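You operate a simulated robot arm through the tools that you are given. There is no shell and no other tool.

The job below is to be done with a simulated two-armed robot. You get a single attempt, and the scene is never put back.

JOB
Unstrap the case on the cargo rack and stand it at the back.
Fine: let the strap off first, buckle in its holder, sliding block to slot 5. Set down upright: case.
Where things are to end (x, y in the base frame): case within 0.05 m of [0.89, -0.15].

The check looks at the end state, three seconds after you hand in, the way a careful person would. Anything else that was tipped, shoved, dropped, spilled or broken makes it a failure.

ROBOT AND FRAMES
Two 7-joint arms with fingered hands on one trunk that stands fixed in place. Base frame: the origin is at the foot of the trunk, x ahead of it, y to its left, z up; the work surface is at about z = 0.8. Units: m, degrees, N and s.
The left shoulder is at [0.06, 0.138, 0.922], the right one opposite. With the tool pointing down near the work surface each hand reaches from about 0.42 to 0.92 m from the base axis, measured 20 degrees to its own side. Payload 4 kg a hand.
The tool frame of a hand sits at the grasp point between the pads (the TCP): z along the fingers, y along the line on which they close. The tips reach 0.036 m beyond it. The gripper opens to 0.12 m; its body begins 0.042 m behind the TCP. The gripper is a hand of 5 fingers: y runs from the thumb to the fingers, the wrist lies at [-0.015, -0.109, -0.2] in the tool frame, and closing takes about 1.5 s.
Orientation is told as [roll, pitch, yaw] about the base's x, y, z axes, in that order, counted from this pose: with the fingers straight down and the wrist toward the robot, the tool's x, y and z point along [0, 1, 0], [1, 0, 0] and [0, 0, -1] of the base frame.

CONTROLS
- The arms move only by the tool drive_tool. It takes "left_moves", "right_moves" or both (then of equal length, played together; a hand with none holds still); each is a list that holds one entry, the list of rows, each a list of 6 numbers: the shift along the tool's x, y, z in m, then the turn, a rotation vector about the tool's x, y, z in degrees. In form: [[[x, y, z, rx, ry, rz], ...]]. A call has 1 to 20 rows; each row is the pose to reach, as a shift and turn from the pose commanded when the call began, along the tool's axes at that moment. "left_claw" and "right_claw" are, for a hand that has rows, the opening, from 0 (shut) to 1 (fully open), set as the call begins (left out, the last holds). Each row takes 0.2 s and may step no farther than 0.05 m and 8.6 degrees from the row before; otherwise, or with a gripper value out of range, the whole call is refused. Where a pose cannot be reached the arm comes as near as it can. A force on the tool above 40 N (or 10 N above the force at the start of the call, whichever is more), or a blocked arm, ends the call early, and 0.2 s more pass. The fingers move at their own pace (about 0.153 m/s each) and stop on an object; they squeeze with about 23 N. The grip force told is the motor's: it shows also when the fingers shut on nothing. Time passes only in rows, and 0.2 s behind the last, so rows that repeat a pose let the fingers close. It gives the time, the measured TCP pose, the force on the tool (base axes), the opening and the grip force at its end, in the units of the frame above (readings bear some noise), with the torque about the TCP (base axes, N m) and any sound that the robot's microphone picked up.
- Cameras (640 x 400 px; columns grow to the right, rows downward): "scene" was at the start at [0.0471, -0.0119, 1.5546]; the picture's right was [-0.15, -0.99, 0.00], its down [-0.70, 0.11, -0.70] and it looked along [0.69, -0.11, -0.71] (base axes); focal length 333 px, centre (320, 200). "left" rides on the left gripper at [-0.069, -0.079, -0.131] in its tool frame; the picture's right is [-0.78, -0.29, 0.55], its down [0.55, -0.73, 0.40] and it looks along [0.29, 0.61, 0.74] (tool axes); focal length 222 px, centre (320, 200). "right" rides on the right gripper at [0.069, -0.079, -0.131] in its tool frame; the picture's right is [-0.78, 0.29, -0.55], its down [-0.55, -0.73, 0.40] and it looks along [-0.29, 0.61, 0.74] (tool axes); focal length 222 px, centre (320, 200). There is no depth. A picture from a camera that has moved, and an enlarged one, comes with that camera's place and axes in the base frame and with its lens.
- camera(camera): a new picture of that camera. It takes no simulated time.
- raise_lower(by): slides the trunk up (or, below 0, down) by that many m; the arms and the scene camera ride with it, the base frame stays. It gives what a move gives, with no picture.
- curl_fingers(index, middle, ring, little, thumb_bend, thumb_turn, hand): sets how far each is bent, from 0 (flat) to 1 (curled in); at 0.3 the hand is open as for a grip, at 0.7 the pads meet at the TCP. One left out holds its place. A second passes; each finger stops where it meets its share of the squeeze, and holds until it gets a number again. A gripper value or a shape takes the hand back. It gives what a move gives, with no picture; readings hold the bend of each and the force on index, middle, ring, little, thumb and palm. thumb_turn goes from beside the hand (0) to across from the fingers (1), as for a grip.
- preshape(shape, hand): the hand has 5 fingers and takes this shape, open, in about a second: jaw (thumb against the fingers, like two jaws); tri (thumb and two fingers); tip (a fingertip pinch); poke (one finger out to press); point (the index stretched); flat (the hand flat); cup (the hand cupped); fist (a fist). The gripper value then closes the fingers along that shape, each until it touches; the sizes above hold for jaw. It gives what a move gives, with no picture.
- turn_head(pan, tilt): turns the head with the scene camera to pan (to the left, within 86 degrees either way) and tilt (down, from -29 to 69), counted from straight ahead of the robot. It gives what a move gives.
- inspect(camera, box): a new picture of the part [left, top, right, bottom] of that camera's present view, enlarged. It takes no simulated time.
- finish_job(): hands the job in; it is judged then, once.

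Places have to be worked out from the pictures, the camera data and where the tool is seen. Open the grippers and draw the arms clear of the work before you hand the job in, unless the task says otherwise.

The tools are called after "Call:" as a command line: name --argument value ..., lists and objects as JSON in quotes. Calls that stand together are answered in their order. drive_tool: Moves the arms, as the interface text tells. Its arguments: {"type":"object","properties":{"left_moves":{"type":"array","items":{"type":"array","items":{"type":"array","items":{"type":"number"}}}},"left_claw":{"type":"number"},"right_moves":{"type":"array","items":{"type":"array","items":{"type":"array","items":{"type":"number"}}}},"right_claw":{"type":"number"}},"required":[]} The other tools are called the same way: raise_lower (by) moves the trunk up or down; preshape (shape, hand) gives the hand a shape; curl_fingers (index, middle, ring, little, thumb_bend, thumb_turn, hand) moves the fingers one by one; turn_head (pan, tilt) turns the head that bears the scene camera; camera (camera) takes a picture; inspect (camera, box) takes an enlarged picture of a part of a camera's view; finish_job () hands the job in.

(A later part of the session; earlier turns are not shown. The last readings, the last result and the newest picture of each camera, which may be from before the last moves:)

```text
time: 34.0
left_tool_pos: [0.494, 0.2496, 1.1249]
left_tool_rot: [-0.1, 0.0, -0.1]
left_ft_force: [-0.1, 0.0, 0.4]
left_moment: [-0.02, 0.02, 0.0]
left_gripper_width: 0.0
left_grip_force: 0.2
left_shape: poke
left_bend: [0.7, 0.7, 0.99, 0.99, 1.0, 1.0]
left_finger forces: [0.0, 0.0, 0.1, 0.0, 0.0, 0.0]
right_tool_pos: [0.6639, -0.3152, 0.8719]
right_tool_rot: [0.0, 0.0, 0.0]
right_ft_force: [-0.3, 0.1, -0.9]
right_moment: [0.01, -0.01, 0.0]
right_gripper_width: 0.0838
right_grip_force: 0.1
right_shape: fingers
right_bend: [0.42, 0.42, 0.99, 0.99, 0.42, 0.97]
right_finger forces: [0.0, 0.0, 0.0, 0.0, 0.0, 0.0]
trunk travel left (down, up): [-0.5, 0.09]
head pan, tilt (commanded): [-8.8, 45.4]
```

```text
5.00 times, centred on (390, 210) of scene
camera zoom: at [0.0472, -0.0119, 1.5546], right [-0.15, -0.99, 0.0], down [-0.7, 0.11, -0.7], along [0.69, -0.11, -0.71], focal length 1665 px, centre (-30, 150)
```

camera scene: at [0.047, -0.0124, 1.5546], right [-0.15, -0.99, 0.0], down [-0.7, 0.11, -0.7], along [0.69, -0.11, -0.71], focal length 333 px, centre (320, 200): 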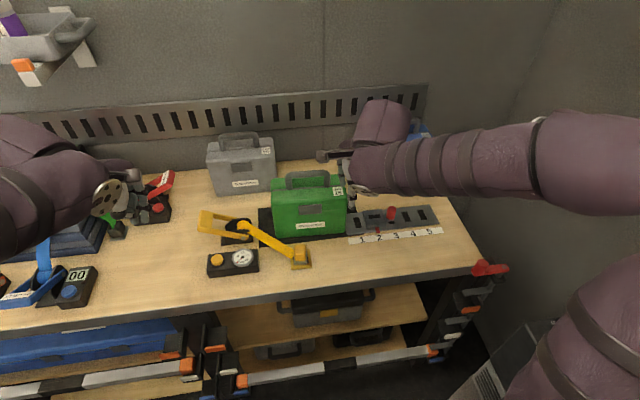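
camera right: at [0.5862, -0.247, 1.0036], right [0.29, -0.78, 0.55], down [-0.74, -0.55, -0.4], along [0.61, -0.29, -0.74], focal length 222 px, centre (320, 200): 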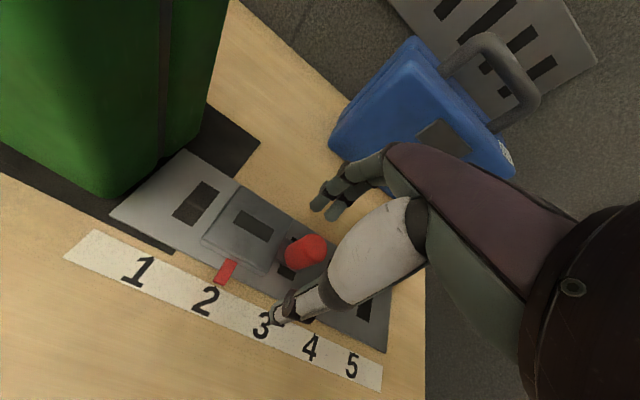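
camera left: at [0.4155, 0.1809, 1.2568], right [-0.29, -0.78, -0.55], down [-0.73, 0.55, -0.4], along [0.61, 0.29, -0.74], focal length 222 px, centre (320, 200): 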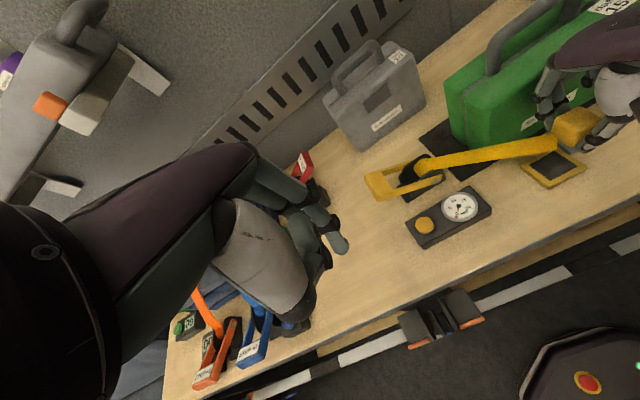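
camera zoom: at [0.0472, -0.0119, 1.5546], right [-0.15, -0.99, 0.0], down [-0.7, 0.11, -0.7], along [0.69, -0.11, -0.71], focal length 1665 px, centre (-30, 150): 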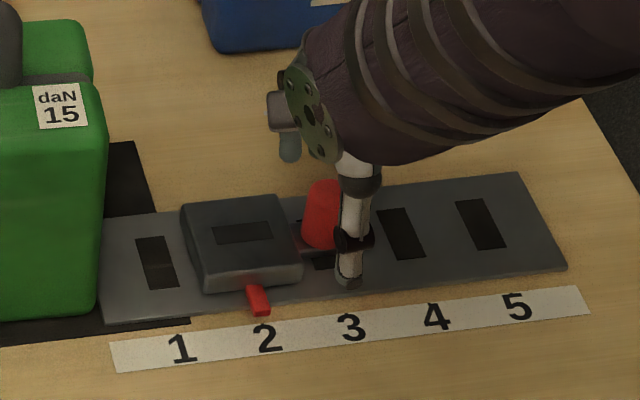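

The knob is centred in the pinch at (0.664, -0.315). I close the fingers on it.

Call:
curl_fingers --hand "right" --index 0.72 --middle 0.72 --thumb_bend 0.72

Call:
camera --camera "right"

Call:
inspect --camera "scene" --box '[340, 170, 440, 250]'

```text
time: 35.0
left_tool_pos: [0.4954, 0.2512, 1.1239]
left_tool_rot: [0.0, 0.1, -0.1]
left_ft_force: [0.5, 0.2, -0.1]
left_moment: [0.02, 0.01, 0.02]
left_gripper_width: 0.0
left_grip_force: 0.0
left_shape: poke
left_bend: [0.7, 0.7, 0.99, 0.99, 1.0, 1.0]
left_finger forces: [0.0, 0.1, 0.0, 0.1, 0.1, 0.0]
right_tool_pos: [0.6667, -0.3154, 0.8723]
right_tool_rot: [0.0, -0.1, 0.1]
right_ft_force: [13.9, 0.4, -0.8]
right_moment: [-0.03, -0.49, 0.05]
right_gripper_width: 0.0108
right_grip_force: 11.3
right_shape: fingers
right_bend: [0.64, 0.63, 0.99, 0.99, 0.7, 0.97]
right_finger forces: [8.5, 10.3, 0.2, 0.1, 3.1, 0.0]
trunk travel left (down, up): [-0.5, 0.09]
head pan, tilt (commanded): [-8.8, 45.4]
```

```text
taken
camera right: at [0.5878, -0.2465, 1.0037], right [0.29, -0.78, 0.55], down [-0.73, -0.55, -0.4], along [0.61, -0.29, -0.74], focal length 222 px, centre (320, 200)
```

right: 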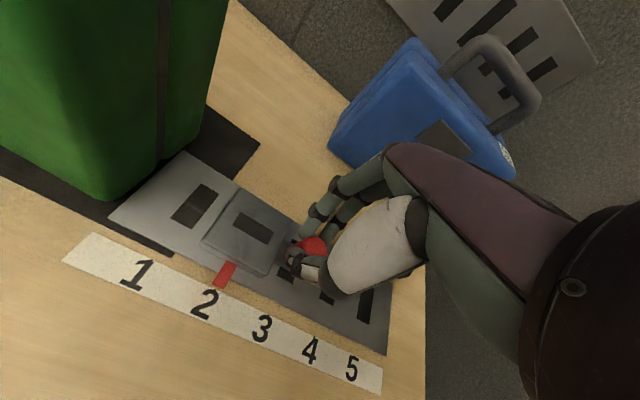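

```text
5.00 times, centred on (390, 210) of scene
camera zoom: at [0.0489, -0.0119, 1.5545], right [-0.15, -0.99, 0.0], down [-0.7, 0.11, -0.7], along [0.69, -0.11, -0.71], focal length 1665 px, centre (-30, 150)
```

zoom: 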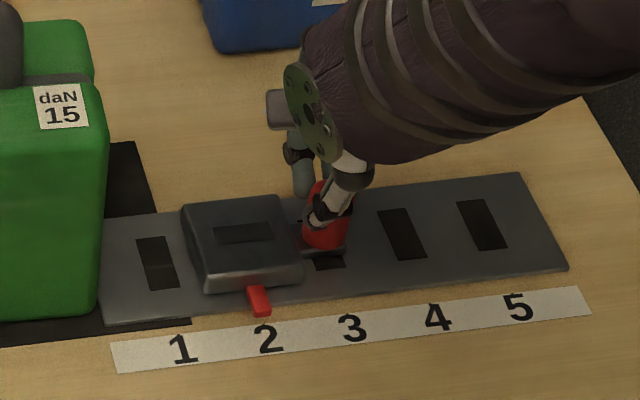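

The grip is lopsided (13.9 N along +x, thumb barely loaded): the knob lies a few mm further back than I thought. I reopen, shift back about 6 mm, and close again.

Call:
curl_fingers --hand "right" --index 0.5 --middle 0.5 --thumb_bend 0.5

Call:
drive_tool --right_moves '[[[-0.001, 0.003, 0, 0, 0, 0], [-0.001, 0.006, 0, 0, 0, 0], [-0.001, 0.006, 0, 0, 0, 0]]]'

Call:
curl_fingers --hand "right" --index 0.8 --middle 0.8 --thumb_bend 0.8

Call:
camera --camera "right"

Call:
inspect --camera "scene" --box '[340, 170, 440, 250]'

```text
time: 36.0
left_tool_pos: [0.4937, 0.2494, 1.1245]
left_tool_rot: [0.0, -0.1, 0.0]
left_ft_force: [-0.6, -0.3, 0.3]
left_moment: [0.01, 0.01, -0.01]
left_gripper_width: 0.0
left_grip_force: 0.1
left_shape: poke
left_bend: [0.7, 0.7, 0.99, 0.99, 1.0, 1.0]
left_finger forces: [0.1, 0.0, 0.0, 0.0, 0.0, 0.1]
right_tool_pos: [0.6647, -0.3153, 0.8731]
right_tool_rot: [-0.1, 0.0, -0.1]
right_ft_force: [0.3, -0.1, 0.2]
right_moment: [-0.02, -0.02, -0.01]
right_gripper_width: 0.0593
right_grip_force: 0.0
right_shape: fingers
right_bend: [0.5, 0.5, 0.99, 0.99, 0.5, 0.97]
right_finger forces: [0.1, 0.2, 0.0, 0.0, 0.0, 0.1]
trunk travel left (down, up): [-0.5, 0.09]
head pan, tilt (commanded): [-8.8, 45.4]
```

```text
time: 36.8
left_tool_pos: [0.4945, 0.2491, 1.1245]
left_tool_rot: [-0.1, 0.1, 0.0]
left_ft_force: [0.1, -0.6, 0.2]
left_moment: [0.0, 0.02, -0.02]
left_gripper_width: 0.0
left_grip_force: 0.1
left_shape: poke
left_bend: [0.7, 0.7, 0.99, 0.99, 1.0, 1.0]
left_finger forces: [0.1, 0.1, 0.0, 0.0, 0.0, 0.0]
right_tool_pos: [0.6707, -0.3175, 0.8741]
right_tool_rot: [0.0, -0.1, 0.0]
right_ft_force: [-0.3, 0.5, 0.1]
right_moment: [0.0, -0.05, 0.0]
right_gripper_width: 0.0592
right_grip_force: 0.0
right_shape: fingers
right_bend: [0.5, 0.5, 0.99, 0.99, 0.5, 0.97]
right_finger forces: [0.0, 0.1, 0.0, 0.1, 0.1, 0.0]
trunk travel left (down, up): [-0.5, 0.09]
head pan, tilt (commanded): [-8.8, 45.4]
```

```text
time: 37.8
left_tool_pos: [0.4974, 0.25, 1.1245]
left_tool_rot: [0.0, 0.2, 0.1]
left_ft_force: [0.0, -0.1, -0.6]
left_moment: [0.04, 0.02, -0.03]
left_gripper_width: 0.0
left_grip_force: 0.1
left_shape: poke
left_bend: [0.7, 0.7, 0.99, 0.99, 1.0, 1.0]
left_finger forces: [0.0, 0.1, 0.1, 0.0, 0.0, 0.0]
right_tool_pos: [0.673, -0.317, 0.8722]
right_tool_rot: [0.0, -0.2, 0.2]
right_ft_force: [13.7, 1.5, -4.1]
right_moment: [0.0, -0.36, 0.0]
right_gripper_width: 0.0
right_grip_force: 14.5
right_shape: fingers
right_bend: [0.66, 0.66, 0.99, 0.99, 0.77, 0.95]
right_finger forces: [10.6, 10.2, 0.0, 0.0, 8.7, 0.0]
trunk travel left (down, up): [-0.5, 0.09]
head pan, tilt (commanded): [-8.8, 45.4]
```

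```text
taken
camera right: at [0.5945, -0.2474, 1.0031], right [0.29, -0.78, 0.55], down [-0.73, -0.55, -0.4], along [0.61, -0.29, -0.74], focal length 222 px, centre (320, 200)
```

right: 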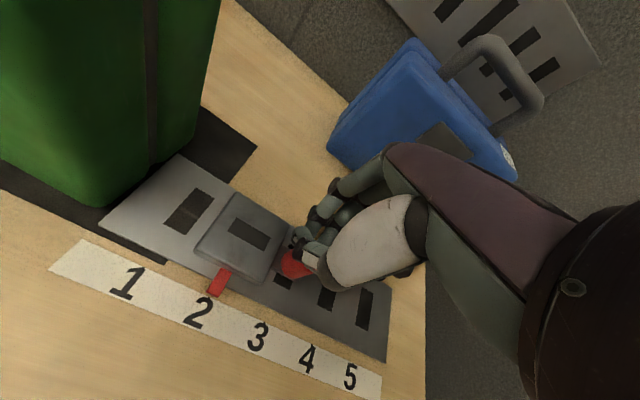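

```text
5.00 times, centred on (390, 210) of scene
camera zoom: at [0.0491, -0.012, 1.5545], right [-0.15, -0.99, 0.0], down [-0.7, 0.11, -0.7], along [0.69, -0.11, -0.71], focal length 1665 px, centre (-30, 150)
```

zoom: 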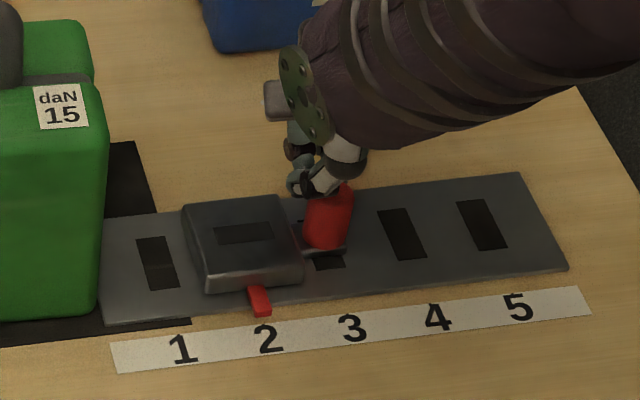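

The thumb slid over the knob's rounded top: I was too high and now too far back. The knob top is nearer z = 0.85 with its axis at x = 0.6645. I open the fingers, rise, and redo it lower and further forward.

Call:
curl_fingers --hand "right" --index 0.5 --middle 0.5 --thumb_bend 0.72

Call:
drive_tool --right_moves '[[[0, 0, -0.01, 0, 0, 0], [0, 0, -0.025, 0, 0, 0], [0, -0.003, -0.04, 0, 0, 0], [0, -0.007, -0.04, 0, 0, 0], [0, -0.007, -0.04, 0, 0, 0]]]'

Call:
curl_fingers --hand "right" --index 0.42 --middle 0.42 --thumb_bend 0.42

Call:
inspect --camera "right" --box '[160, 160, 380, 340]'

Call:
inspect --camera "scene" --box '[340, 170, 440, 250]'

```text
time: 38.8
left_tool_pos: [0.4933, 0.2509, 1.1245]
left_tool_rot: [0.0, 0.0, 0.0]
left_ft_force: [0.1, -0.2, -1.0]
left_moment: [-0.01, 0.01, 0.0]
left_gripper_width: 0.0003
left_grip_force: 0.1
left_shape: poke
left_bend: [0.7, 0.7, 0.99, 0.99, 1.0, 1.0]
left_finger forces: [0.0, 0.0, 0.0, 0.0, 0.0, 0.0]
right_tool_pos: [0.6716, -0.317, 0.873]
right_tool_rot: [0.0, 0.0, 0.1]
right_ft_force: [-0.3, 2.1, 0.3]
right_moment: [0.12, -0.01, -0.01]
right_gripper_width: 0.0262
right_grip_force: 1.1
right_shape: fingers
right_bend: [0.5, 0.5, 0.99, 0.99, 0.72, 0.96]
right_finger forces: [0.0, 0.1, 0.1, 0.0, 2.4, 0.1]
trunk travel left (down, up): [-0.5, 0.09]
head pan, tilt (commanded): [-8.8, 45.4]
```

```text
time: 40.0
left_tool_pos: [0.4942, 0.2498, 1.1246]
left_tool_rot: [0.1, 0.0, 0.1]
left_ft_force: [0.4, 1.1, 0.4]
left_moment: [0.02, -0.05, 0.01]
left_gripper_width: 0.0001
left_grip_force: 0.1
left_shape: poke
left_bend: [0.7, 0.7, 0.99, 0.99, 1.0, 1.0]
left_finger forces: [0.0, 0.1, 0.0, 0.1, 0.0, 0.0]
right_tool_pos: [0.6635, -0.3137, 0.9125]
right_tool_rot: [-0.1, -0.1, 0.0]
right_ft_force: [0.1, -0.1, 0.3]
right_moment: [0.0, -0.04, 0.01]
right_gripper_width: 0.0267
right_grip_force: 0.0
right_shape: fingers
right_bend: [0.5, 0.5, 0.99, 0.99, 0.72, 0.97]
right_finger forces: [0.1, 0.0, 0.0, 0.1, 0.0, 0.0]
trunk travel left (down, up): [-0.5, 0.09]
head pan, tilt (commanded): [-8.8, 45.4]
```

```text
time: 41.0
left_tool_pos: [0.4951, 0.2496, 1.1243]
left_tool_rot: [-0.1, -0.1, -0.1]
left_ft_force: [-0.1, 0.4, 0.1]
left_moment: [0.01, 0.01, 0.03]
left_gripper_width: 0.0
left_grip_force: 0.0
left_shape: poke
left_bend: [0.7, 0.7, 0.99, 0.99, 1.0, 1.0]
left_finger forces: [0.0, 0.0, 0.1, 0.0, 0.1, 0.1]
right_tool_pos: [0.6634, -0.3152, 0.9121]
right_tool_rot: [0.0, 0.0, 0.0]
right_ft_force: [0.4, -0.3, 0.3]
right_moment: [-0.02, -0.01, 0.06]
right_gripper_width: 0.0836
right_grip_force: 0.0
right_shape: fingers
right_bend: [0.42, 0.42, 0.99, 0.99, 0.42, 0.97]
right_finger forces: [0.1, 0.1, 0.0, 0.0, 0.1, 0.1]
trunk travel left (down, up): [-0.5, 0.09]
head pan, tilt (commanded): [-8.8, 45.4]
```

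```text
2.22 times, centred on (270, 250) of right
camera zoom: at [0.5857, -0.2458, 1.043], right [0.29, -0.78, 0.55], down [-0.73, -0.55, -0.4], along [0.61, -0.29, -0.74], focal length 494 px, centre (431, 89)
```

zoom: 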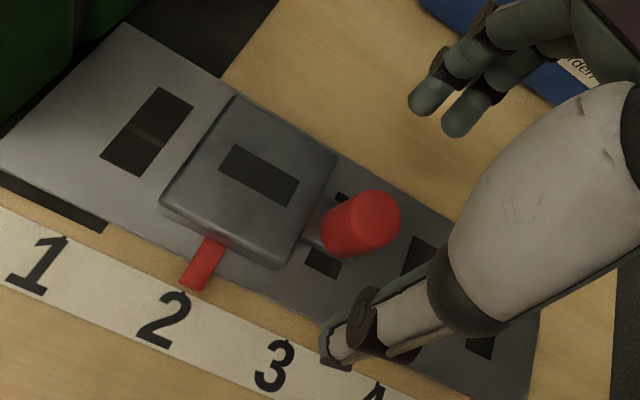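

```text
5.00 times, centred on (390, 210) of scene
camera zoom: at [0.0471, -0.0119, 1.5546], right [-0.15, -0.99, 0.0], down [-0.7, 0.11, -0.7], along [0.69, -0.11, -0.71], focal length 1665 px, centre (-30, 150)
```

zoom: 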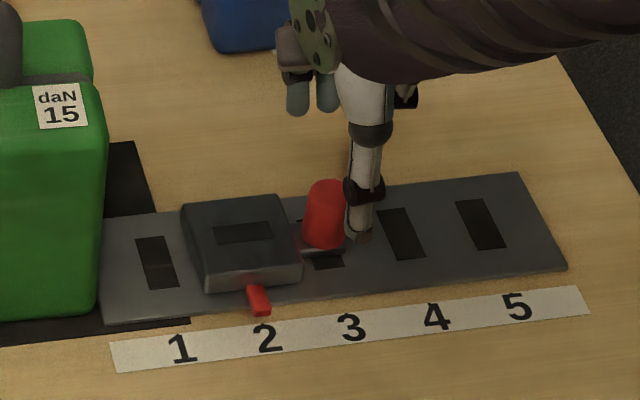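

The knob is undamaged; its top centre is at about (0.667, -0.317, 0.853). I shift slightly away from the block so the index clears it, and go lower to z of about 0.862.

Call:
drive_tool --right_moves '[[[-0.005, 0.003, 0.01, 0, 0, 0], [-0.006, 0.003, 0.025, 0, 0, 0], [-0.006, 0.003, 0.04, 0, 0, 0], [-0.006, 0.003, 0.047, 0, 0, 0], [-0.006, 0.003, 0.051, 0, 0, 0], [-0.006, 0.003, 0.051, 0, 0, 0]]]'

Call:
inspect --camera "right" --box '[200, 170, 380, 320]'

Call:
inspect --camera "scene" --box '[340, 170, 440, 250]'

```text
time: 42.4
left_tool_pos: [0.4933, 0.2493, 1.1245]
left_tool_rot: [-0.1, -0.1, 0.0]
left_ft_force: [-0.8, -0.1, 0.8]
left_moment: [-0.01, -0.02, 0.03]
left_gripper_width: 0.0001
left_grip_force: 0.1
left_shape: poke
left_bend: [0.7, 0.7, 0.99, 0.99, 1.0, 1.0]
left_finger forces: [0.0, 0.0, 0.0, 0.0, 0.0, 0.1]
right_tool_pos: [0.6655, -0.321, 0.8627]
right_tool_rot: [0.0, 0.0, 0.0]
right_ft_force: [0.1, 0.6, 0.3]
right_moment: [0.03, 0.02, 0.01]
right_gripper_width: 0.0834
right_grip_force: 0.1
right_shape: fingers
right_bend: [0.42, 0.42, 0.99, 0.99, 0.42, 0.97]
right_finger forces: [0.0, 0.1, 0.0, 0.1, 0.1, 0.0]
trunk travel left (down, up): [-0.5, 0.09]
head pan, tilt (commanded): [-8.8, 45.4]
```

```text
2.67 times, centred on (290, 245) of right
camera zoom: at [0.5881, -0.2528, 0.9919], right [0.29, -0.78, 0.55], down [-0.73, -0.55, -0.4], along [0.61, -0.29, -0.74], focal length 592 px, centre (400, 80)
```

zoom: 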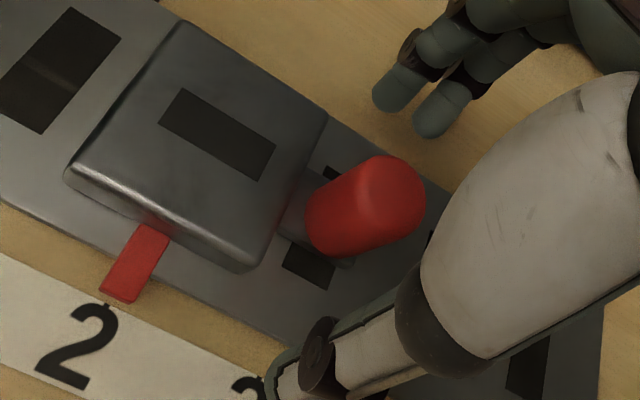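

```text
5.00 times, centred on (390, 210) of scene
camera zoom: at [0.0471, -0.0119, 1.5546], right [-0.15, -0.99, 0.0], down [-0.7, 0.11, -0.7], along [0.69, -0.11, -0.71], focal length 1665 px, centre (-30, 150)
```

zoom: 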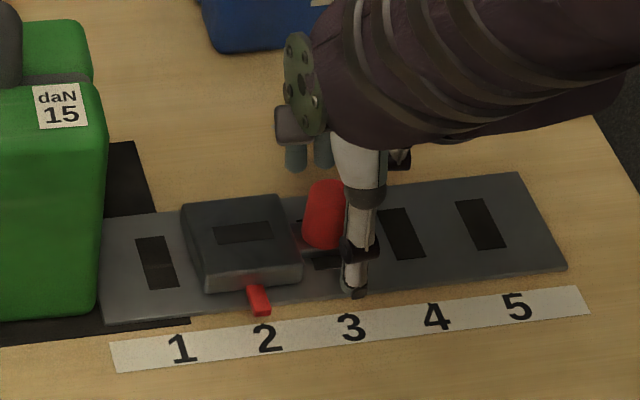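

Well aligned: knob axis at about (0.665, -0.316). I nudge 2 mm and close the pinch.

Call:
drive_tool --right_moves '[[[0.002, 0, 0, 0, 0, 0], [0.002, 0, 0, 0, 0, 0]]]'

Call:
curl_fingers --hand "right" --index 0.75 --middle 0.75 --thumb_bend 0.75

Call:
inspect --camera "right" --box '[200, 170, 380, 320]'

Call:
inspect --camera "scene" --box '[340, 170, 440, 250]'

```text
time: 43.0
left_tool_pos: [0.4932, 0.2504, 1.1249]
left_tool_rot: [0.0, 0.0, 0.0]
left_ft_force: [-0.2, -0.7, -0.2]
left_moment: [0.0, -0.02, 0.02]
left_gripper_width: 0.0001
left_grip_force: 0.1
left_shape: poke
left_bend: [0.7, 0.7, 0.99, 0.99, 1.0, 1.0]
left_finger forces: [0.1, 0.0, 0.1, 0.1, 0.1, 0.0]
right_tool_pos: [0.6668, -0.3203, 0.8617]
right_tool_rot: [0.0, 0.0, -0.1]
right_ft_force: [0.3, -0.1, 0.4]
right_moment: [0.0, 0.01, 0.05]
right_gripper_width: 0.0836
right_grip_force: 0.0
right_shape: fingers
right_bend: [0.42, 0.42, 0.99, 0.99, 0.42, 0.97]
right_finger forces: [0.0, 0.1, 0.1, 0.1, 0.0, 0.0]
trunk travel left (down, up): [-0.5, 0.09]
head pan, tilt (commanded): [-8.8, 45.4]
```

```text
time: 44.0
left_tool_pos: [0.4949, 0.2498, 1.1245]
left_tool_rot: [0.1, 0.1, 0.0]
left_ft_force: [0.1, 0.8, 0.4]
left_moment: [0.02, 0.02, 0.03]
left_gripper_width: 0.0
left_grip_force: 0.1
left_shape: poke
left_bend: [0.7, 0.7, 0.99, 0.99, 1.0, 1.0]
left_finger forces: [0.0, 0.0, 0.0, 0.0, 0.1, 0.1]
right_tool_pos: [0.6684, -0.3189, 0.8602]
right_tool_rot: [0.0, 0.0, 0.0]
right_ft_force: [9.0, 0.1, -2.6]
right_moment: [-0.02, -0.33, 0.08]
right_gripper_width: 0.0163
right_grip_force: 14.3
right_shape: fingers
right_bend: [0.63, 0.65, 0.99, 0.99, 0.68, 0.97]
right_finger forces: [9.7, 8.8, 0.0, 0.0, 9.6, 0.0]
trunk travel left (down, up): [-0.5, 0.09]
head pan, tilt (commanded): [-8.8, 45.4]
```

```text
2.67 times, centred on (290, 245) of right
camera zoom: at [0.5896, -0.2508, 0.9917], right [0.29, -0.78, 0.55], down [-0.73, -0.55, -0.4], along [0.61, -0.29, -0.74], focal length 592 px, centre (400, 80)
```

zoom: 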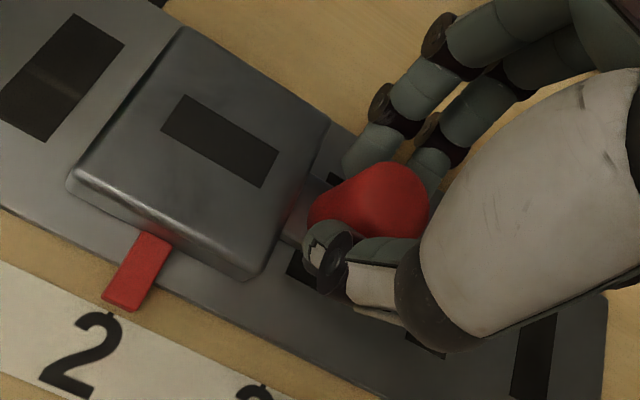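

```text
5.00 times, centred on (390, 210) of scene
camera zoom: at [0.0483, -0.012, 1.5545], right [-0.15, -0.99, 0.0], down [-0.7, 0.11, -0.7], along [0.69, -0.11, -0.71], focal length 1665 px, centre (-30, 150)
```

zoom: 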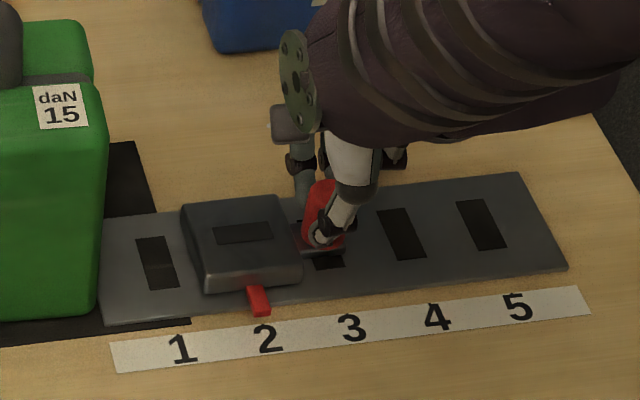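

A proper grip this time: thumb 9.6 N against 9.7 and 8.8 N. I try pulling the knob up gently to see whether it is a spring plunger.

Call:
drive_tool --right_moves '[[[0, 0.001, -0.003, 0, 0, 0], [0, 0.001, -0.006, 0, 0, 0], [0, 0.001, -0.01, 0, 0, 0], [0, 0.001, -0.014, 0, 0, 0], [0, 0.001, -0.014, 0, 0, 0]]]'

Call:
inspect --camera "right" --box '[200, 170, 380, 320]'

Call:
inspect --camera "scene" --box '[340, 170, 440, 250]'

```text
time: 45.2
left_tool_pos: [0.4944, 0.2497, 1.1242]
left_tool_rot: [-0.1, 0.1, -0.1]
left_ft_force: [0.8, -0.3, 0.5]
left_moment: [-0.01, 0.02, -0.04]
left_gripper_width: 0.0001
left_grip_force: 0.1
left_shape: poke
left_bend: [0.7, 0.7, 0.99, 0.99, 1.0, 1.0]
left_finger forces: [0.0, 0.0, 0.1, 0.1, 0.0, 0.0]
right_tool_pos: [0.6691, -0.3208, 0.8729]
right_tool_rot: [0.0, 0.1, 0.0]
right_ft_force: [2.6, 1.5, -16.7]
right_moment: [-0.01, -0.06, 0.0]
right_gripper_width: 0.0144
right_grip_force: 12.6
right_shape: fingers
right_bend: [0.64, 0.66, 0.99, 0.99, 0.69, 0.95]
right_finger forces: [6.6, 8.3, 0.0, 0.1, 9.4, 0.1]
trunk travel left (down, up): [-0.5, 0.09]
head pan, tilt (commanded): [-8.8, 45.4]
```

```text
2.67 times, centred on (290, 245) of right
camera zoom: at [0.5912, -0.2515, 1.005], right [0.29, -0.79, 0.55], down [-0.74, -0.55, -0.4], along [0.61, -0.29, -0.74], focal length 592 px, centre (400, 80)
```

zoom: 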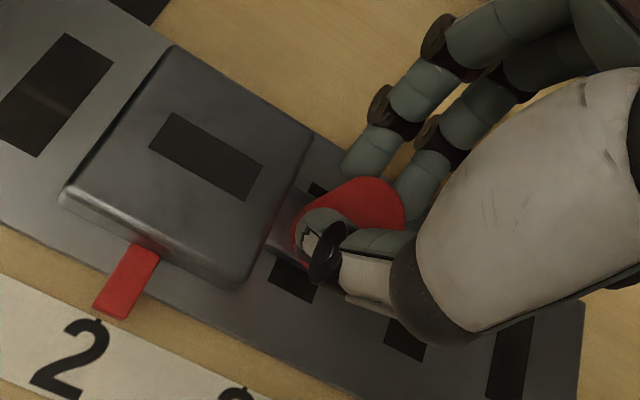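

```text
5.00 times, centred on (390, 210) of scene
camera zoom: at [0.0489, -0.0124, 1.5544], right [-0.15, -0.99, 0.0], down [-0.7, 0.11, -0.7], along [0.69, -0.11, -0.71], focal length 1665 px, centre (-30, 150)
```

zoom: 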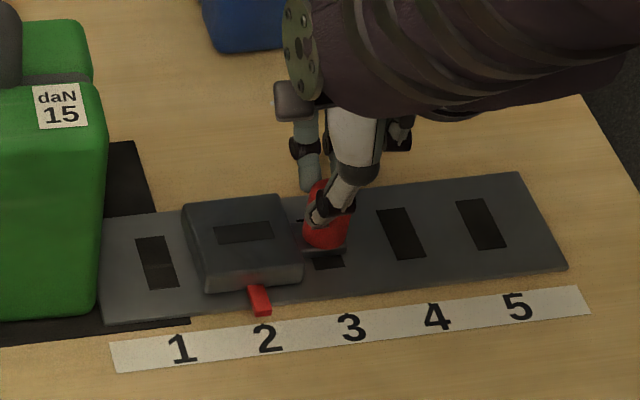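

The hand rose 12 mm but the knob stayed down (it slipped through at about 17 N), so it may not be a pull knob, or is a stiff one. I go back down on it and test a gentle sideways pull toward slot 5 instead.

Call:
drive_tool --right_moves '[[[0, 0, 0.004, 0, 0, 0], [0, 0, 0.008, 0, 0, 0], [0, 0, 0.013, 0, 0, 0], [-0.004, 0, 0.013, 0, 0, 0], [-0.008, 0, 0.013, 0, 0, 0], [-0.008, 0, 0.013, 0, 0, 0]]]'

Call:
inspect --camera "scene" --box '[340, 170, 440, 250]'

Call:
inspect --camera "right" --box '[200, 170, 380, 320]'

```text
time: 46.6
left_tool_pos: [0.4934, 0.2505, 1.1241]
left_tool_rot: [-0.1, 0.0, 0.0]
left_ft_force: [-0.6, 0.2, 0.0]
left_moment: [-0.02, 0.01, 0.01]
left_gripper_width: 0.0
left_grip_force: 0.1
left_shape: poke
left_bend: [0.7, 0.7, 0.99, 0.99, 1.0, 1.0]
left_finger forces: [0.0, 0.0, 0.0, 0.1, 0.1, 0.1]
right_tool_pos: [0.6699, -0.3261, 0.8661]
right_tool_rot: [-0.2, -0.5, 0.0]
right_ft_force: [10.5, 1.6, 23.8]
right_moment: [0.08, -0.51, 0.04]
right_gripper_width: 0.0116
right_grip_force: 19.2
right_shape: fingers
right_bend: [0.64, 0.65, 0.99, 0.99, 0.71, 0.94]
right_finger forces: [11.5, 14.4, 0.1, 0.1, 12.3, 0.1]
trunk travel left (down, up): [-0.5, 0.09]
head pan, tilt (commanded): [-8.8, 45.4]
```

```text
5.00 times, centred on (390, 210) of scene
camera zoom: at [0.0461, -0.0105, 1.5547], right [-0.15, -0.99, 0.0], down [-0.7, 0.11, -0.7], along [0.69, -0.11, -0.71], focal length 1665 px, centre (-30, 150)
```

zoom: 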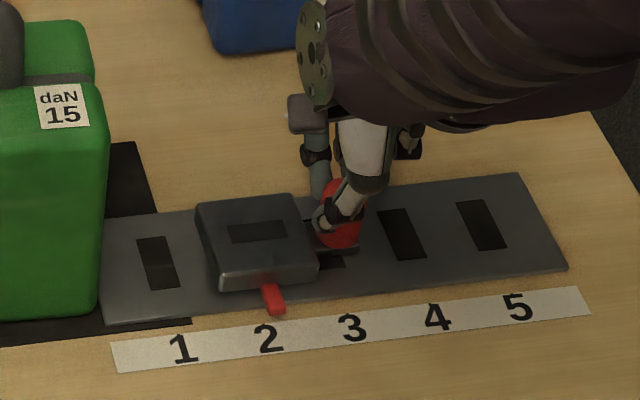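

```text
2.67 times, centred on (290, 245) of right
camera zoom: at [0.5908, -0.2585, 0.9961], right [0.29, -0.78, 0.55], down [-0.73, -0.55, -0.4], along [0.62, -0.29, -0.73], focal length 592 px, centre (400, 80)
```

zoom: 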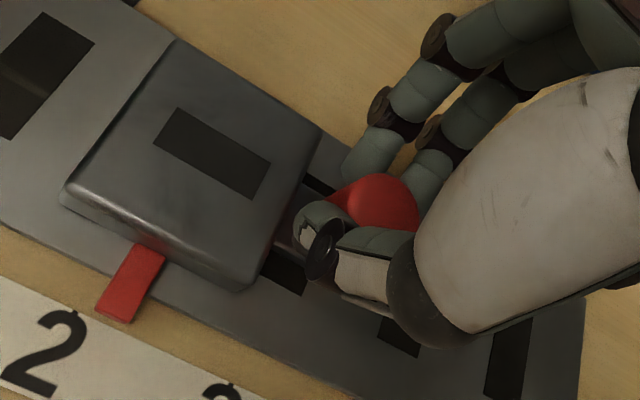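

The block slides with the hand: its pointer has already moved past 2 with only about 1.6 N sideways. The remaining upward reaction comes from pressing down, so I ease up a little and continue sliding toward slot 5 in small steps.

Call:
drive_tool --right_moves '[[[-0.008, 0, 0.003, 0, 0, 0], [-0.012, 0, 0.003, 0, 0, 0], [-0.02, 0, 0.003, 0, 0, 0], [-0.028, 0, 0.003, 0, 0, 0], [-0.036, 0, 0.003, 0, 0, 0], [-0.044, 0, 0.003, 0, 0, 0], [-0.052, 0, 0.003, 0, 0, 0], [-0.06, 0, 0.003, 0, 0, 0], [-0.06, 0, 0.003, 0, 0, 0]]]'

Call:
inspect --camera "scene" --box '[340, 170, 460, 250]'

Call:
camera --camera "right"

```text
time: 48.6
left_tool_pos: [0.4942, 0.2511, 1.1251]
left_tool_rot: [0.0, 0.0, 0.1]
left_ft_force: [0.0, 0.3, -0.3]
left_moment: [0.01, 0.01, -0.02]
left_gripper_width: 0.0001
left_grip_force: 0.1
left_shape: poke
left_bend: [0.7, 0.7, 0.99, 0.99, 1.0, 1.0]
left_finger forces: [0.0, 0.1, 0.0, 0.1, 0.1, 0.0]
right_tool_pos: [0.6689, -0.388, 0.8605]
right_tool_rot: [0.0, -0.1, -0.1]
right_ft_force: [15.0, -0.1, 12.4]
right_moment: [-0.02, -0.59, 0.02]
right_gripper_width: 0.0084
right_grip_force: 17.5
right_shape: fingers
right_bend: [0.64, 0.64, 0.99, 0.99, 0.72, 0.94]
right_finger forces: [10.3, 14.8, 0.0, 0.0, 9.3, 0.1]
trunk travel left (down, up): [-0.5, 0.09]
head pan, tilt (commanded): [-8.8, 45.4]
```

```text
5.00 times, centred on (400, 210) of scene
camera zoom: at [0.0475, -0.0112, 1.5545], right [-0.15, -0.99, 0.0], down [-0.7, 0.11, -0.7], along [0.69, -0.11, -0.71], focal length 1665 px, centre (-80, 150)
```

zoom: 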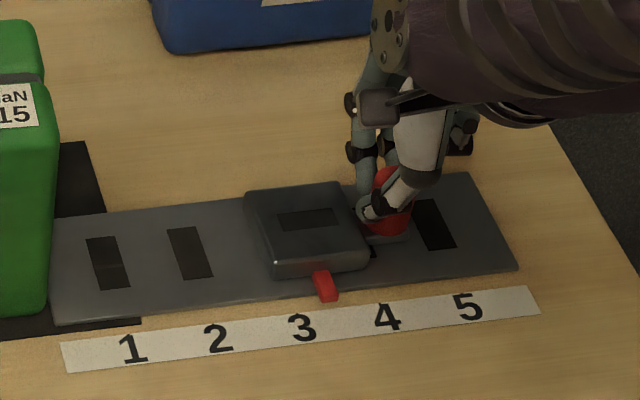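

```text
taken
camera right: at [0.5905, -0.3186, 0.9908], right [0.29, -0.78, 0.55], down [-0.73, -0.55, -0.4], along [0.61, -0.29, -0.74], focal length 222 px, centre (320, 200)
```

right: 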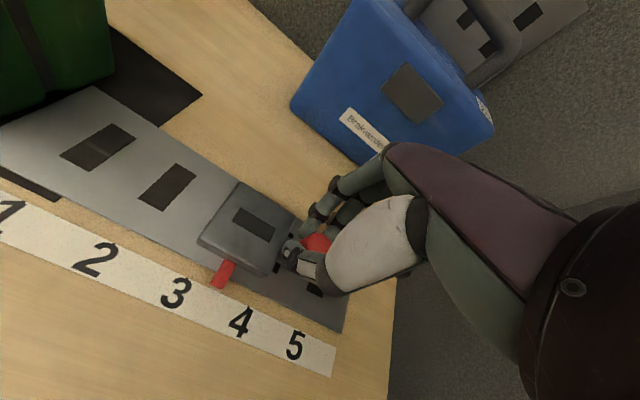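

The pointer is now between 3 and 4, consistent with the 69 mm travelled. I ease the downward pressure and slide the remaining way, about 80 mm.

Call:
drive_tool --right_moves '[[[-0.004, 0, -0.002, 0, 0, 0], [-0.012, 0, -0.003, 0, 0, 0], [-0.02, 0, -0.003, 0, 0, 0], [-0.028, 0, -0.003, 0, 0, 0], [-0.036, 0, -0.003, 0, 0, 0], [-0.044, 0, -0.003, 0, 0, 0], [-0.052, 0, -0.003, 0, 0, 0], [-0.06, 0, -0.003, 0, 0, 0], [-0.068, 0, -0.003, 0, 0, 0], [-0.075, 0, -0.003, 0, 0, 0], [-0.079, 0, -0.003, 0, 0, 0], [-0.079, 0, -0.003, 0, 0, 0]]]'

Call:
inspect --camera "scene" --box '[360, 180, 460, 250]'

Call:
camera --camera "right"

```text
time: 51.2
left_tool_pos: [0.495, 0.2488, 1.1245]
left_tool_rot: [-0.1, 0.0, 0.0]
left_ft_force: [-0.2, -0.4, 0.1]
left_moment: [-0.05, -0.01, 0.0]
left_gripper_width: 0.0
left_grip_force: 0.1
left_shape: poke
left_bend: [0.7, 0.7, 0.99, 0.99, 1.0, 1.0]
left_finger forces: [0.0, 0.0, 0.1, 0.1, 0.0, 0.1]
right_tool_pos: [0.6688, -0.4674, 0.8622]
right_tool_rot: [0.0, 0.1, 0.0]
right_ft_force: [11.5, 0.5, 0.7]
right_moment: [-0.09, -0.41, 0.04]
right_gripper_width: 0.0086
right_grip_force: 14.2
right_shape: fingers
right_bend: [0.64, 0.64, 0.99, 0.99, 0.72, 0.94]
right_finger forces: [7.6, 12.5, 0.0, 0.1, 8.7, 0.0]
trunk travel left (down, up): [-0.5, 0.09]
head pan, tilt (commanded): [-8.8, 45.4]
```

```text
5.71 times, centred on (410, 215) of scene
camera zoom: at [0.0482, -0.0119, 1.5545], right [-0.15, -0.99, 0.0], down [-0.7, 0.11, -0.7], along [0.69, -0.11, -0.71], focal length 1903 px, centre (-194, 114)
```

zoom: 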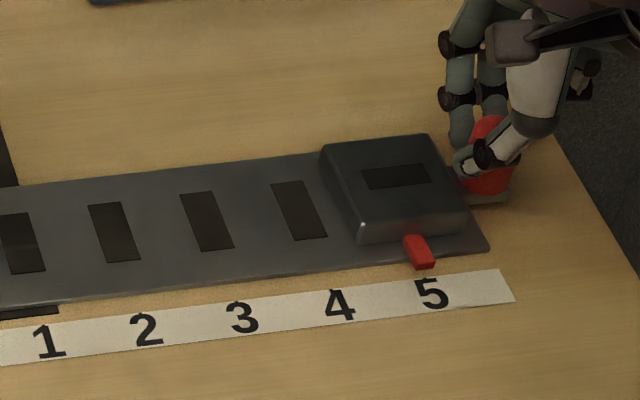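

```text
taken
camera right: at [0.5906, -0.3984, 0.9924], right [0.29, -0.79, 0.55], down [-0.74, -0.55, -0.4], along [0.61, -0.29, -0.74], focal length 222 px, centre (320, 200)
```

right: 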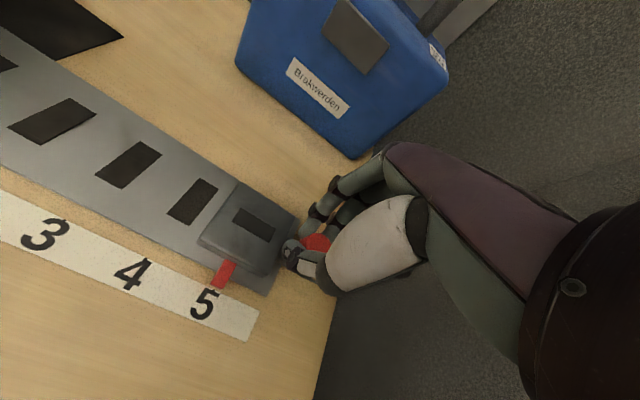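

The pointer now lines up with 5 in the same way it did with 2 before. I open the pinch on the knob and listen for a latch.

Call:
curl_fingers --hand "right" --index 0.45 --middle 0.45 --thumb_bend 0.45

Call:
inspect --camera "scene" --box '[360, 180, 460, 250]'

Call:
inspect --camera "right" --box '[160, 160, 360, 320]'

```text
time: 52.2
left_tool_pos: [0.4951, 0.2503, 1.1249]
left_tool_rot: [0.0, 0.0, 0.0]
left_ft_force: [0.1, 0.1, -0.6]
left_moment: [-0.01, 0.02, -0.03]
left_gripper_width: 0.0
left_grip_force: 0.0
left_shape: poke
left_bend: [0.7, 0.7, 0.99, 0.99, 1.0, 1.0]
left_finger forces: [0.0, 0.0, 0.1, 0.1, 0.0, 0.0]
right_tool_pos: [0.6686, -0.4674, 0.8627]
right_tool_rot: [0.0, 0.0, 0.1]
right_ft_force: [-0.7, 0.4, -0.5]
right_moment: [-0.01, 0.03, 0.0]
right_gripper_width: 0.0746
right_grip_force: 0.1
right_shape: fingers
right_bend: [0.45, 0.45, 0.99, 0.99, 0.45, 0.97]
right_finger forces: [0.1, 0.0, 0.0, 0.1, 0.0, 0.0]
trunk travel left (down, up): [-0.5, 0.09]
head pan, tilt (commanded): [-8.8, 45.4]
```

```text
5.71 times, centred on (410, 215) of scene
camera zoom: at [0.0471, -0.0119, 1.5546], right [-0.15, -0.99, 0.0], down [-0.7, 0.11, -0.7], along [0.69, -0.11, -0.71], focal length 1903 px, centre (-194, 114)
```

zoom: 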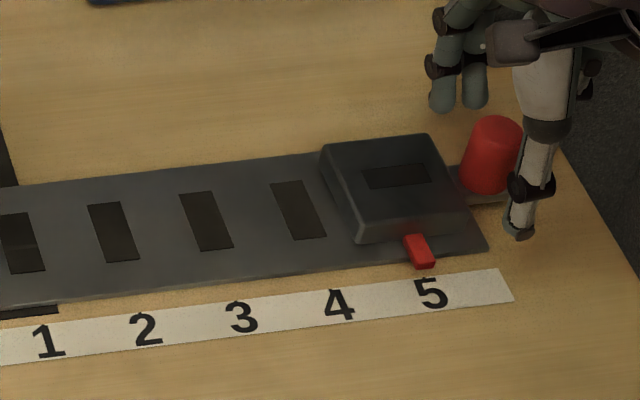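

```text
2.50 times, centred on (260, 240) of right
camera zoom: at [0.5899, -0.3986, 0.9929], right [0.29, -0.78, 0.55], down [-0.73, -0.55, -0.4], along [0.61, -0.29, -0.74], focal length 555 px, centre (470, 100)
```

zoom: 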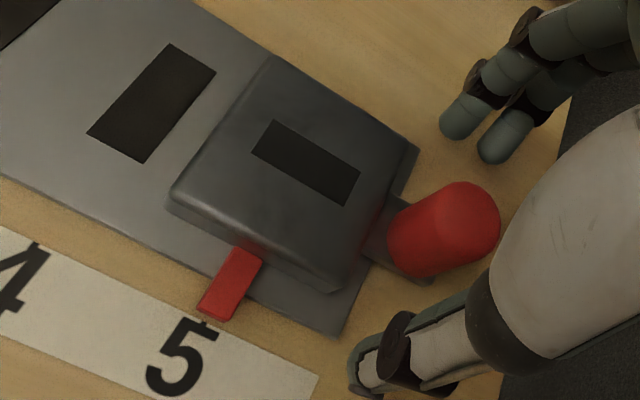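

The block sits at y of about -0.4206, exactly 0.150 m from its start, so it is at slot 5 with the knob seated low. I lift the right hand away and look at everything again.

Call:
drive_tool --right_moves '[[[0, 0, -0.02, 0, 0, 0], [0, 0, -0.05, 0, 0, 0], [0, 0, -0.09, 0, 0, 0], [0, 0, -0.13, 0, 0, 0], [0, -0.04, -0.17, 0, 0, 0], [0, -0.08, -0.2, 0, 0, 0], [0, -0.12, -0.22, 0, 0, 0], [0, -0.15, -0.22, 0, 0, 0]]]'

Call:
preshape --hand "right" --shape "jaw"

Call:
camera --camera "scene"

Call:
inspect --camera "scene" --box '[340, 180, 460, 250]'

Call:
inspect --camera "scene" --box '[250, 150, 370, 250]'

Call:
camera --camera "right"

```text
refused: row 5 steps farther than a row can; nothing moved
```

```text
time: 53.1
left_tool_pos: [0.4938, 0.2504, 1.1259]
left_tool_rot: [0.0, 0.1, 0.1]
left_ft_force: [1.1, 0.6, -0.3]
left_moment: [-0.01, 0.02, 0.01]
left_gripper_width: 0.0
left_grip_force: 0.1
left_shape: poke
left_bend: [0.7, 0.7, 0.99, 0.99, 1.0, 1.0]
left_finger forces: [0.1, 0.0, 0.1, 0.1, 0.1, 0.1]
right_tool_pos: [0.6682, -0.468, 0.8618]
right_tool_rot: [-0.1, 0.0, 0.0]
right_ft_force: [-0.7, -0.2, -0.6]
right_moment: [0.0, 0.0, -0.03]
right_gripper_width: 0.1197
right_grip_force: 0.1
right_shape: jaw
right_bend: [0.3, 0.3, 0.3, 0.3, 0.3, 0.97]
right_finger forces: [0.0, 0.1, 0.0, 0.0, 0.0, 0.0]
trunk travel left (down, up): [-0.5, 0.09]
head pan, tilt (commanded): [-8.8, 45.4]
```

```text
taken
camera scene: at [0.0472, -0.0119, 1.5546], right [-0.15, -0.99, 0.0], down [-0.7, 0.11, -0.7], along [0.69, -0.11, -0.71], focal length 333 px, centre (320, 200)
```

scene: 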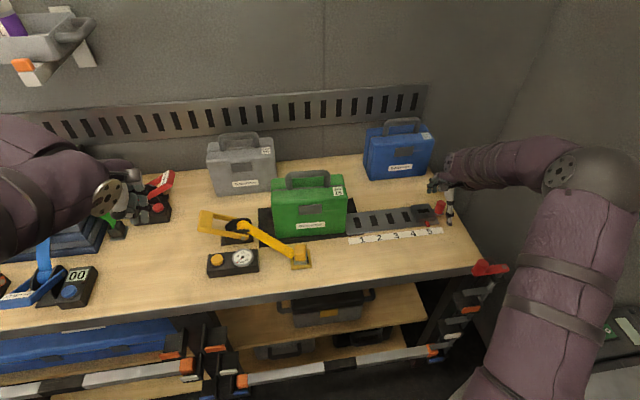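

```text
5.33 times, centred on (400, 215) of scene
camera zoom: at [0.0472, -0.0119, 1.5546], right [-0.15, -0.99, 0.0], down [-0.7, 0.11, -0.7], along [0.69, -0.11, -0.71], focal length 1776 px, centre (-107, 120)
```

zoom: 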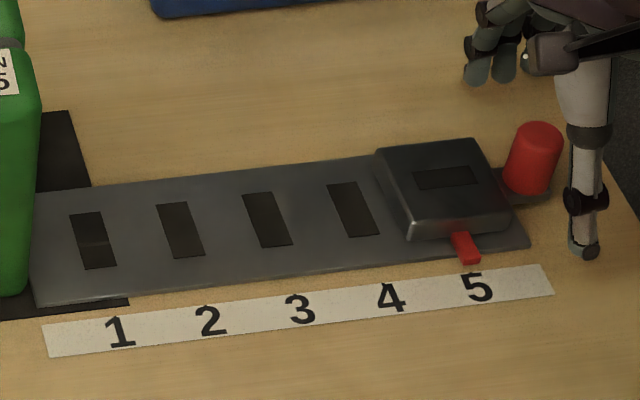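

```text
4.00 times, centred on (310, 200) of scene
camera zoom: at [0.0472, -0.0119, 1.5546], right [-0.15, -0.99, 0.0], down [-0.7, 0.11, -0.7], along [0.69, -0.11, -0.71], focal length 1332 px, centre (360, 200)
```

zoom: 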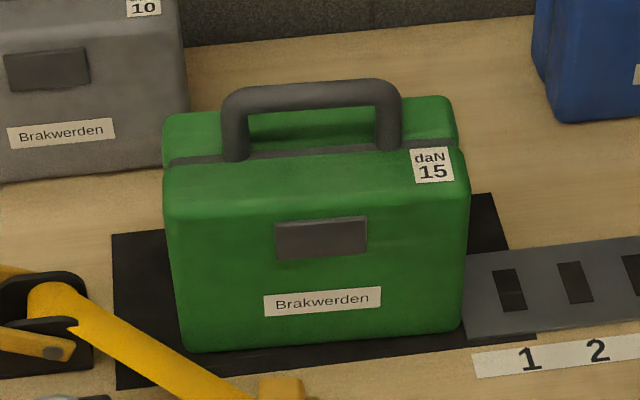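

```text
taken
camera right: at [0.5899, -0.3986, 0.9929], right [0.29, -0.78, 0.55], down [-0.73, -0.55, -0.4], along [0.61, -0.29, -0.74], focal length 222 px, centre (320, 200)
```

right: 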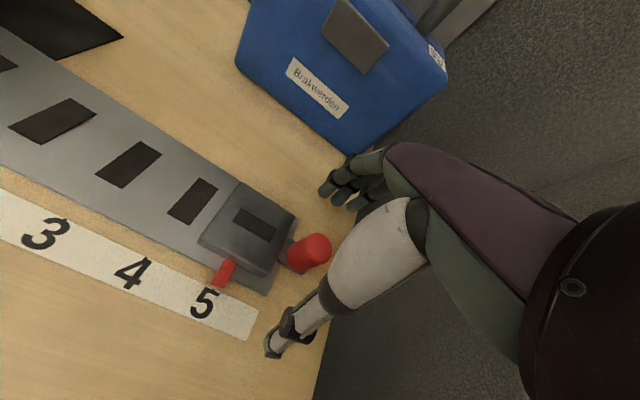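

The sideways step was too long, so nothing moved; only the hand shape changed to jaw, touching nothing. The pointer stands on 5. Now I raise the hand straight up in legal steps and bring it back in front of the case, tilting it 20 degrees so I can grasp the handle and later reach the back.

Call:
drive_tool --right_moves '[[[0, 0, -0.02, 0, 0, 0], [0, 0, -0.05, 0, 0, 0], [0, 0, -0.09, 0, 0, 0], [0, 0, -0.13, 0, 0, 0], [0, 0, -0.17, 0, 0, 0], [0, -0.03, -0.2, 0, 0, 0], [0, -0.07, -0.22, 0, 0, 0], [0, -0.11, -0.23, 0, 0, 0], [0, -0.15, -0.23, 0, 0, 0]]]'

Call:
raise_lower --by 0.08

Call:
camera --camera "scene"

```text
time: 55.1
left_tool_pos: [0.492, 0.2494, 1.1247]
left_tool_rot: [0.0, -0.1, 0.0]
left_ft_force: [0.1, -0.9, 0.8]
left_moment: [0.02, -0.04, 0.04]
left_gripper_width: 0.0003
left_grip_force: 0.1
left_shape: poke
left_bend: [0.7, 0.7, 0.99, 0.99, 1.0, 1.0]
left_finger forces: [0.0, 0.0, 0.0, 0.0, 0.0, 0.0]
right_tool_pos: [0.5177, -0.4709, 1.0929]
right_tool_rot: [0.0, -0.1, 0.1]
right_ft_force: [-0.5, 1.3, 0.5]
right_moment: [-0.01, 0.01, 0.01]
right_gripper_width: 0.1197
right_grip_force: 0.1
right_shape: jaw
right_bend: [0.3, 0.3, 0.3, 0.3, 0.3, 0.97]
right_finger forces: [0.1, 0.1, 0.1, 0.0, 0.0, 0.0]
trunk travel left (down, up): [-0.5, 0.09]
head pan, tilt (commanded): [-8.8, 45.4]
```

```text
time: 56.3
left_tool_pos: [0.4941, 0.2499, 1.2036]
left_tool_rot: [0.1, 0.0, 0.0]
left_ft_force: [0.4, 0.7, 0.2]
left_moment: [0.02, -0.02, 0.0]
left_gripper_width: 0.0
left_grip_force: 0.0
left_shape: poke
left_bend: [0.7, 0.7, 0.99, 0.99, 1.0, 1.0]
left_finger forces: [0.1, 0.1, 0.0, 0.0, 0.0, 0.1]
right_tool_pos: [0.5177, -0.4715, 1.1721]
right_tool_rot: [0.1, 0.1, 0.0]
right_ft_force: [-0.9, -0.2, -0.5]
right_moment: [0.0, -0.03, 0.0]
right_gripper_width: 0.1197
right_grip_force: 0.1
right_shape: jaw
right_bend: [0.3, 0.3, 0.3, 0.3, 0.3, 0.97]
right_finger forces: [0.0, 0.0, 0.0, 0.0, 0.0, 0.1]
trunk travel left (down, up): [-0.58, 0.01]
head pan, tilt (commanded): [-8.8, 45.4]
```

```text
taken
camera scene: at [0.0472, -0.0119, 1.6345], right [-0.15, -0.99, 0.0], down [-0.7, 0.11, -0.7], along [0.69, -0.11, -0.71], focal length 333 px, centre (320, 200)
```

scene: 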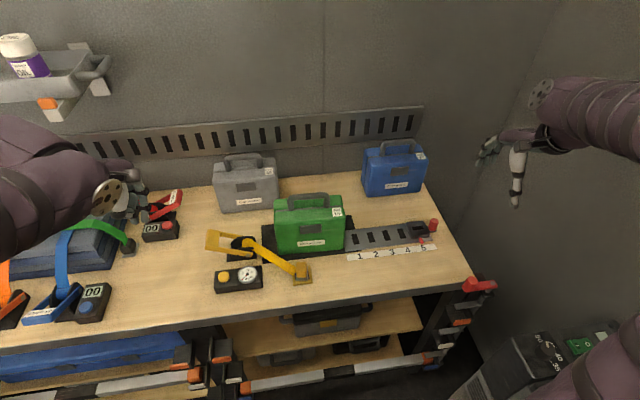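

Trunk is raised by 0.08 m and everything still stands. Now I bring the right hand in front of the green case with a 20-degree forward tilt, to view the handle at a flatter angle.

Call:
drive_tool --right_moves '[[[0.045, 0, 0, -2, 0, 0], [0.09, 0, 0.0, -4, 0, 0], [0.135, 0, 0.01, -6, 0, 0], [0.18, 0, 0.02, -8, 0, 0], [0.225, 0, 0.03, -10, 0, 0], [0.27, -0.01, 0.04, -12, 0, 0], [0.315, -0.015, 0.05, -14, 0, 0], [0.36, -0.015, 0.06, -16, 0, 0], [0.39, -0.015, 0.07, -18, 0, 0], [0.41, -0.015, 0.07, -20, 0, 0], [0.41, -0.015, 0.07, -20, 0, 0]]]'

Call:
camera --camera "right"

Call:
camera --camera "scene"

```text
time: 58.7
left_tool_pos: [0.496, 0.2489, 1.2055]
left_tool_rot: [0.1, 0.1, 0.1]
left_ft_force: [0.3, 0.3, 0.3]
left_moment: [-0.01, 0.02, -0.03]
left_gripper_width: 0.0
left_grip_force: 0.0
left_shape: poke
left_bend: [0.7, 0.7, 0.99, 0.99, 1.0, 1.0]
left_finger forces: [0.0, 0.0, 0.0, 0.1, 0.0, 0.0]
right_tool_pos: [0.5025, -0.0602, 1.1015]
right_tool_rot: [0.1, -19.8, 0.0]
right_ft_force: [1.3, -0.5, 0.2]
right_moment: [0.03, 0.02, -0.01]
right_gripper_width: 0.1196
right_grip_force: 0.1
right_shape: jaw
right_bend: [0.3, 0.3, 0.3, 0.3, 0.3, 0.97]
right_finger forces: [0.0, 0.0, 0.0, 0.0, 0.0, 0.0]
right hand out of reach, approached as far as the arm can: row 7
trunk travel left (down, up): [-0.58, 0.01]
head pan, tilt (commanded): [-8.8, 45.4]
```

```text
taken
camera right: at [0.384, 0.0086, 1.1975], right [0.09, -0.79, 0.61], down [-0.56, -0.55, -0.62], along [0.83, -0.29, -0.48], focal length 222 px, centre (320, 200)
```

right: 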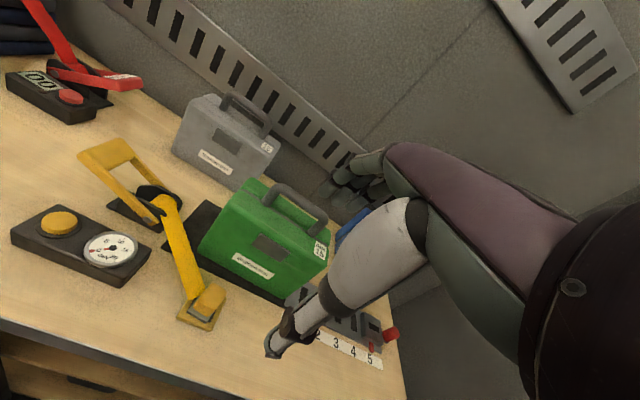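

```text
taken
camera scene: at [0.0489, -0.0134, 1.6345], right [-0.15, -0.99, 0.0], down [-0.7, 0.11, -0.7], along [0.69, -0.11, -0.71], focal length 333 px, centre (320, 200)
```

scene: 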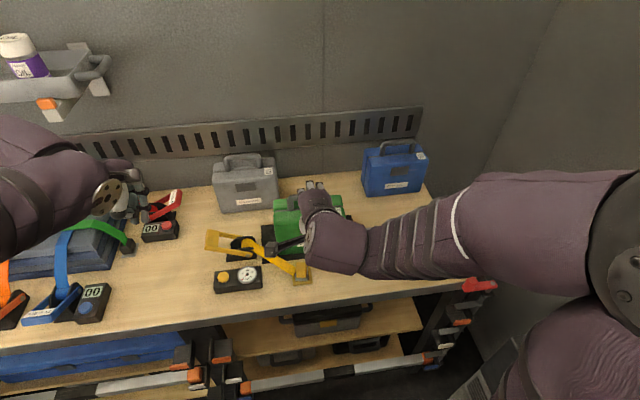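

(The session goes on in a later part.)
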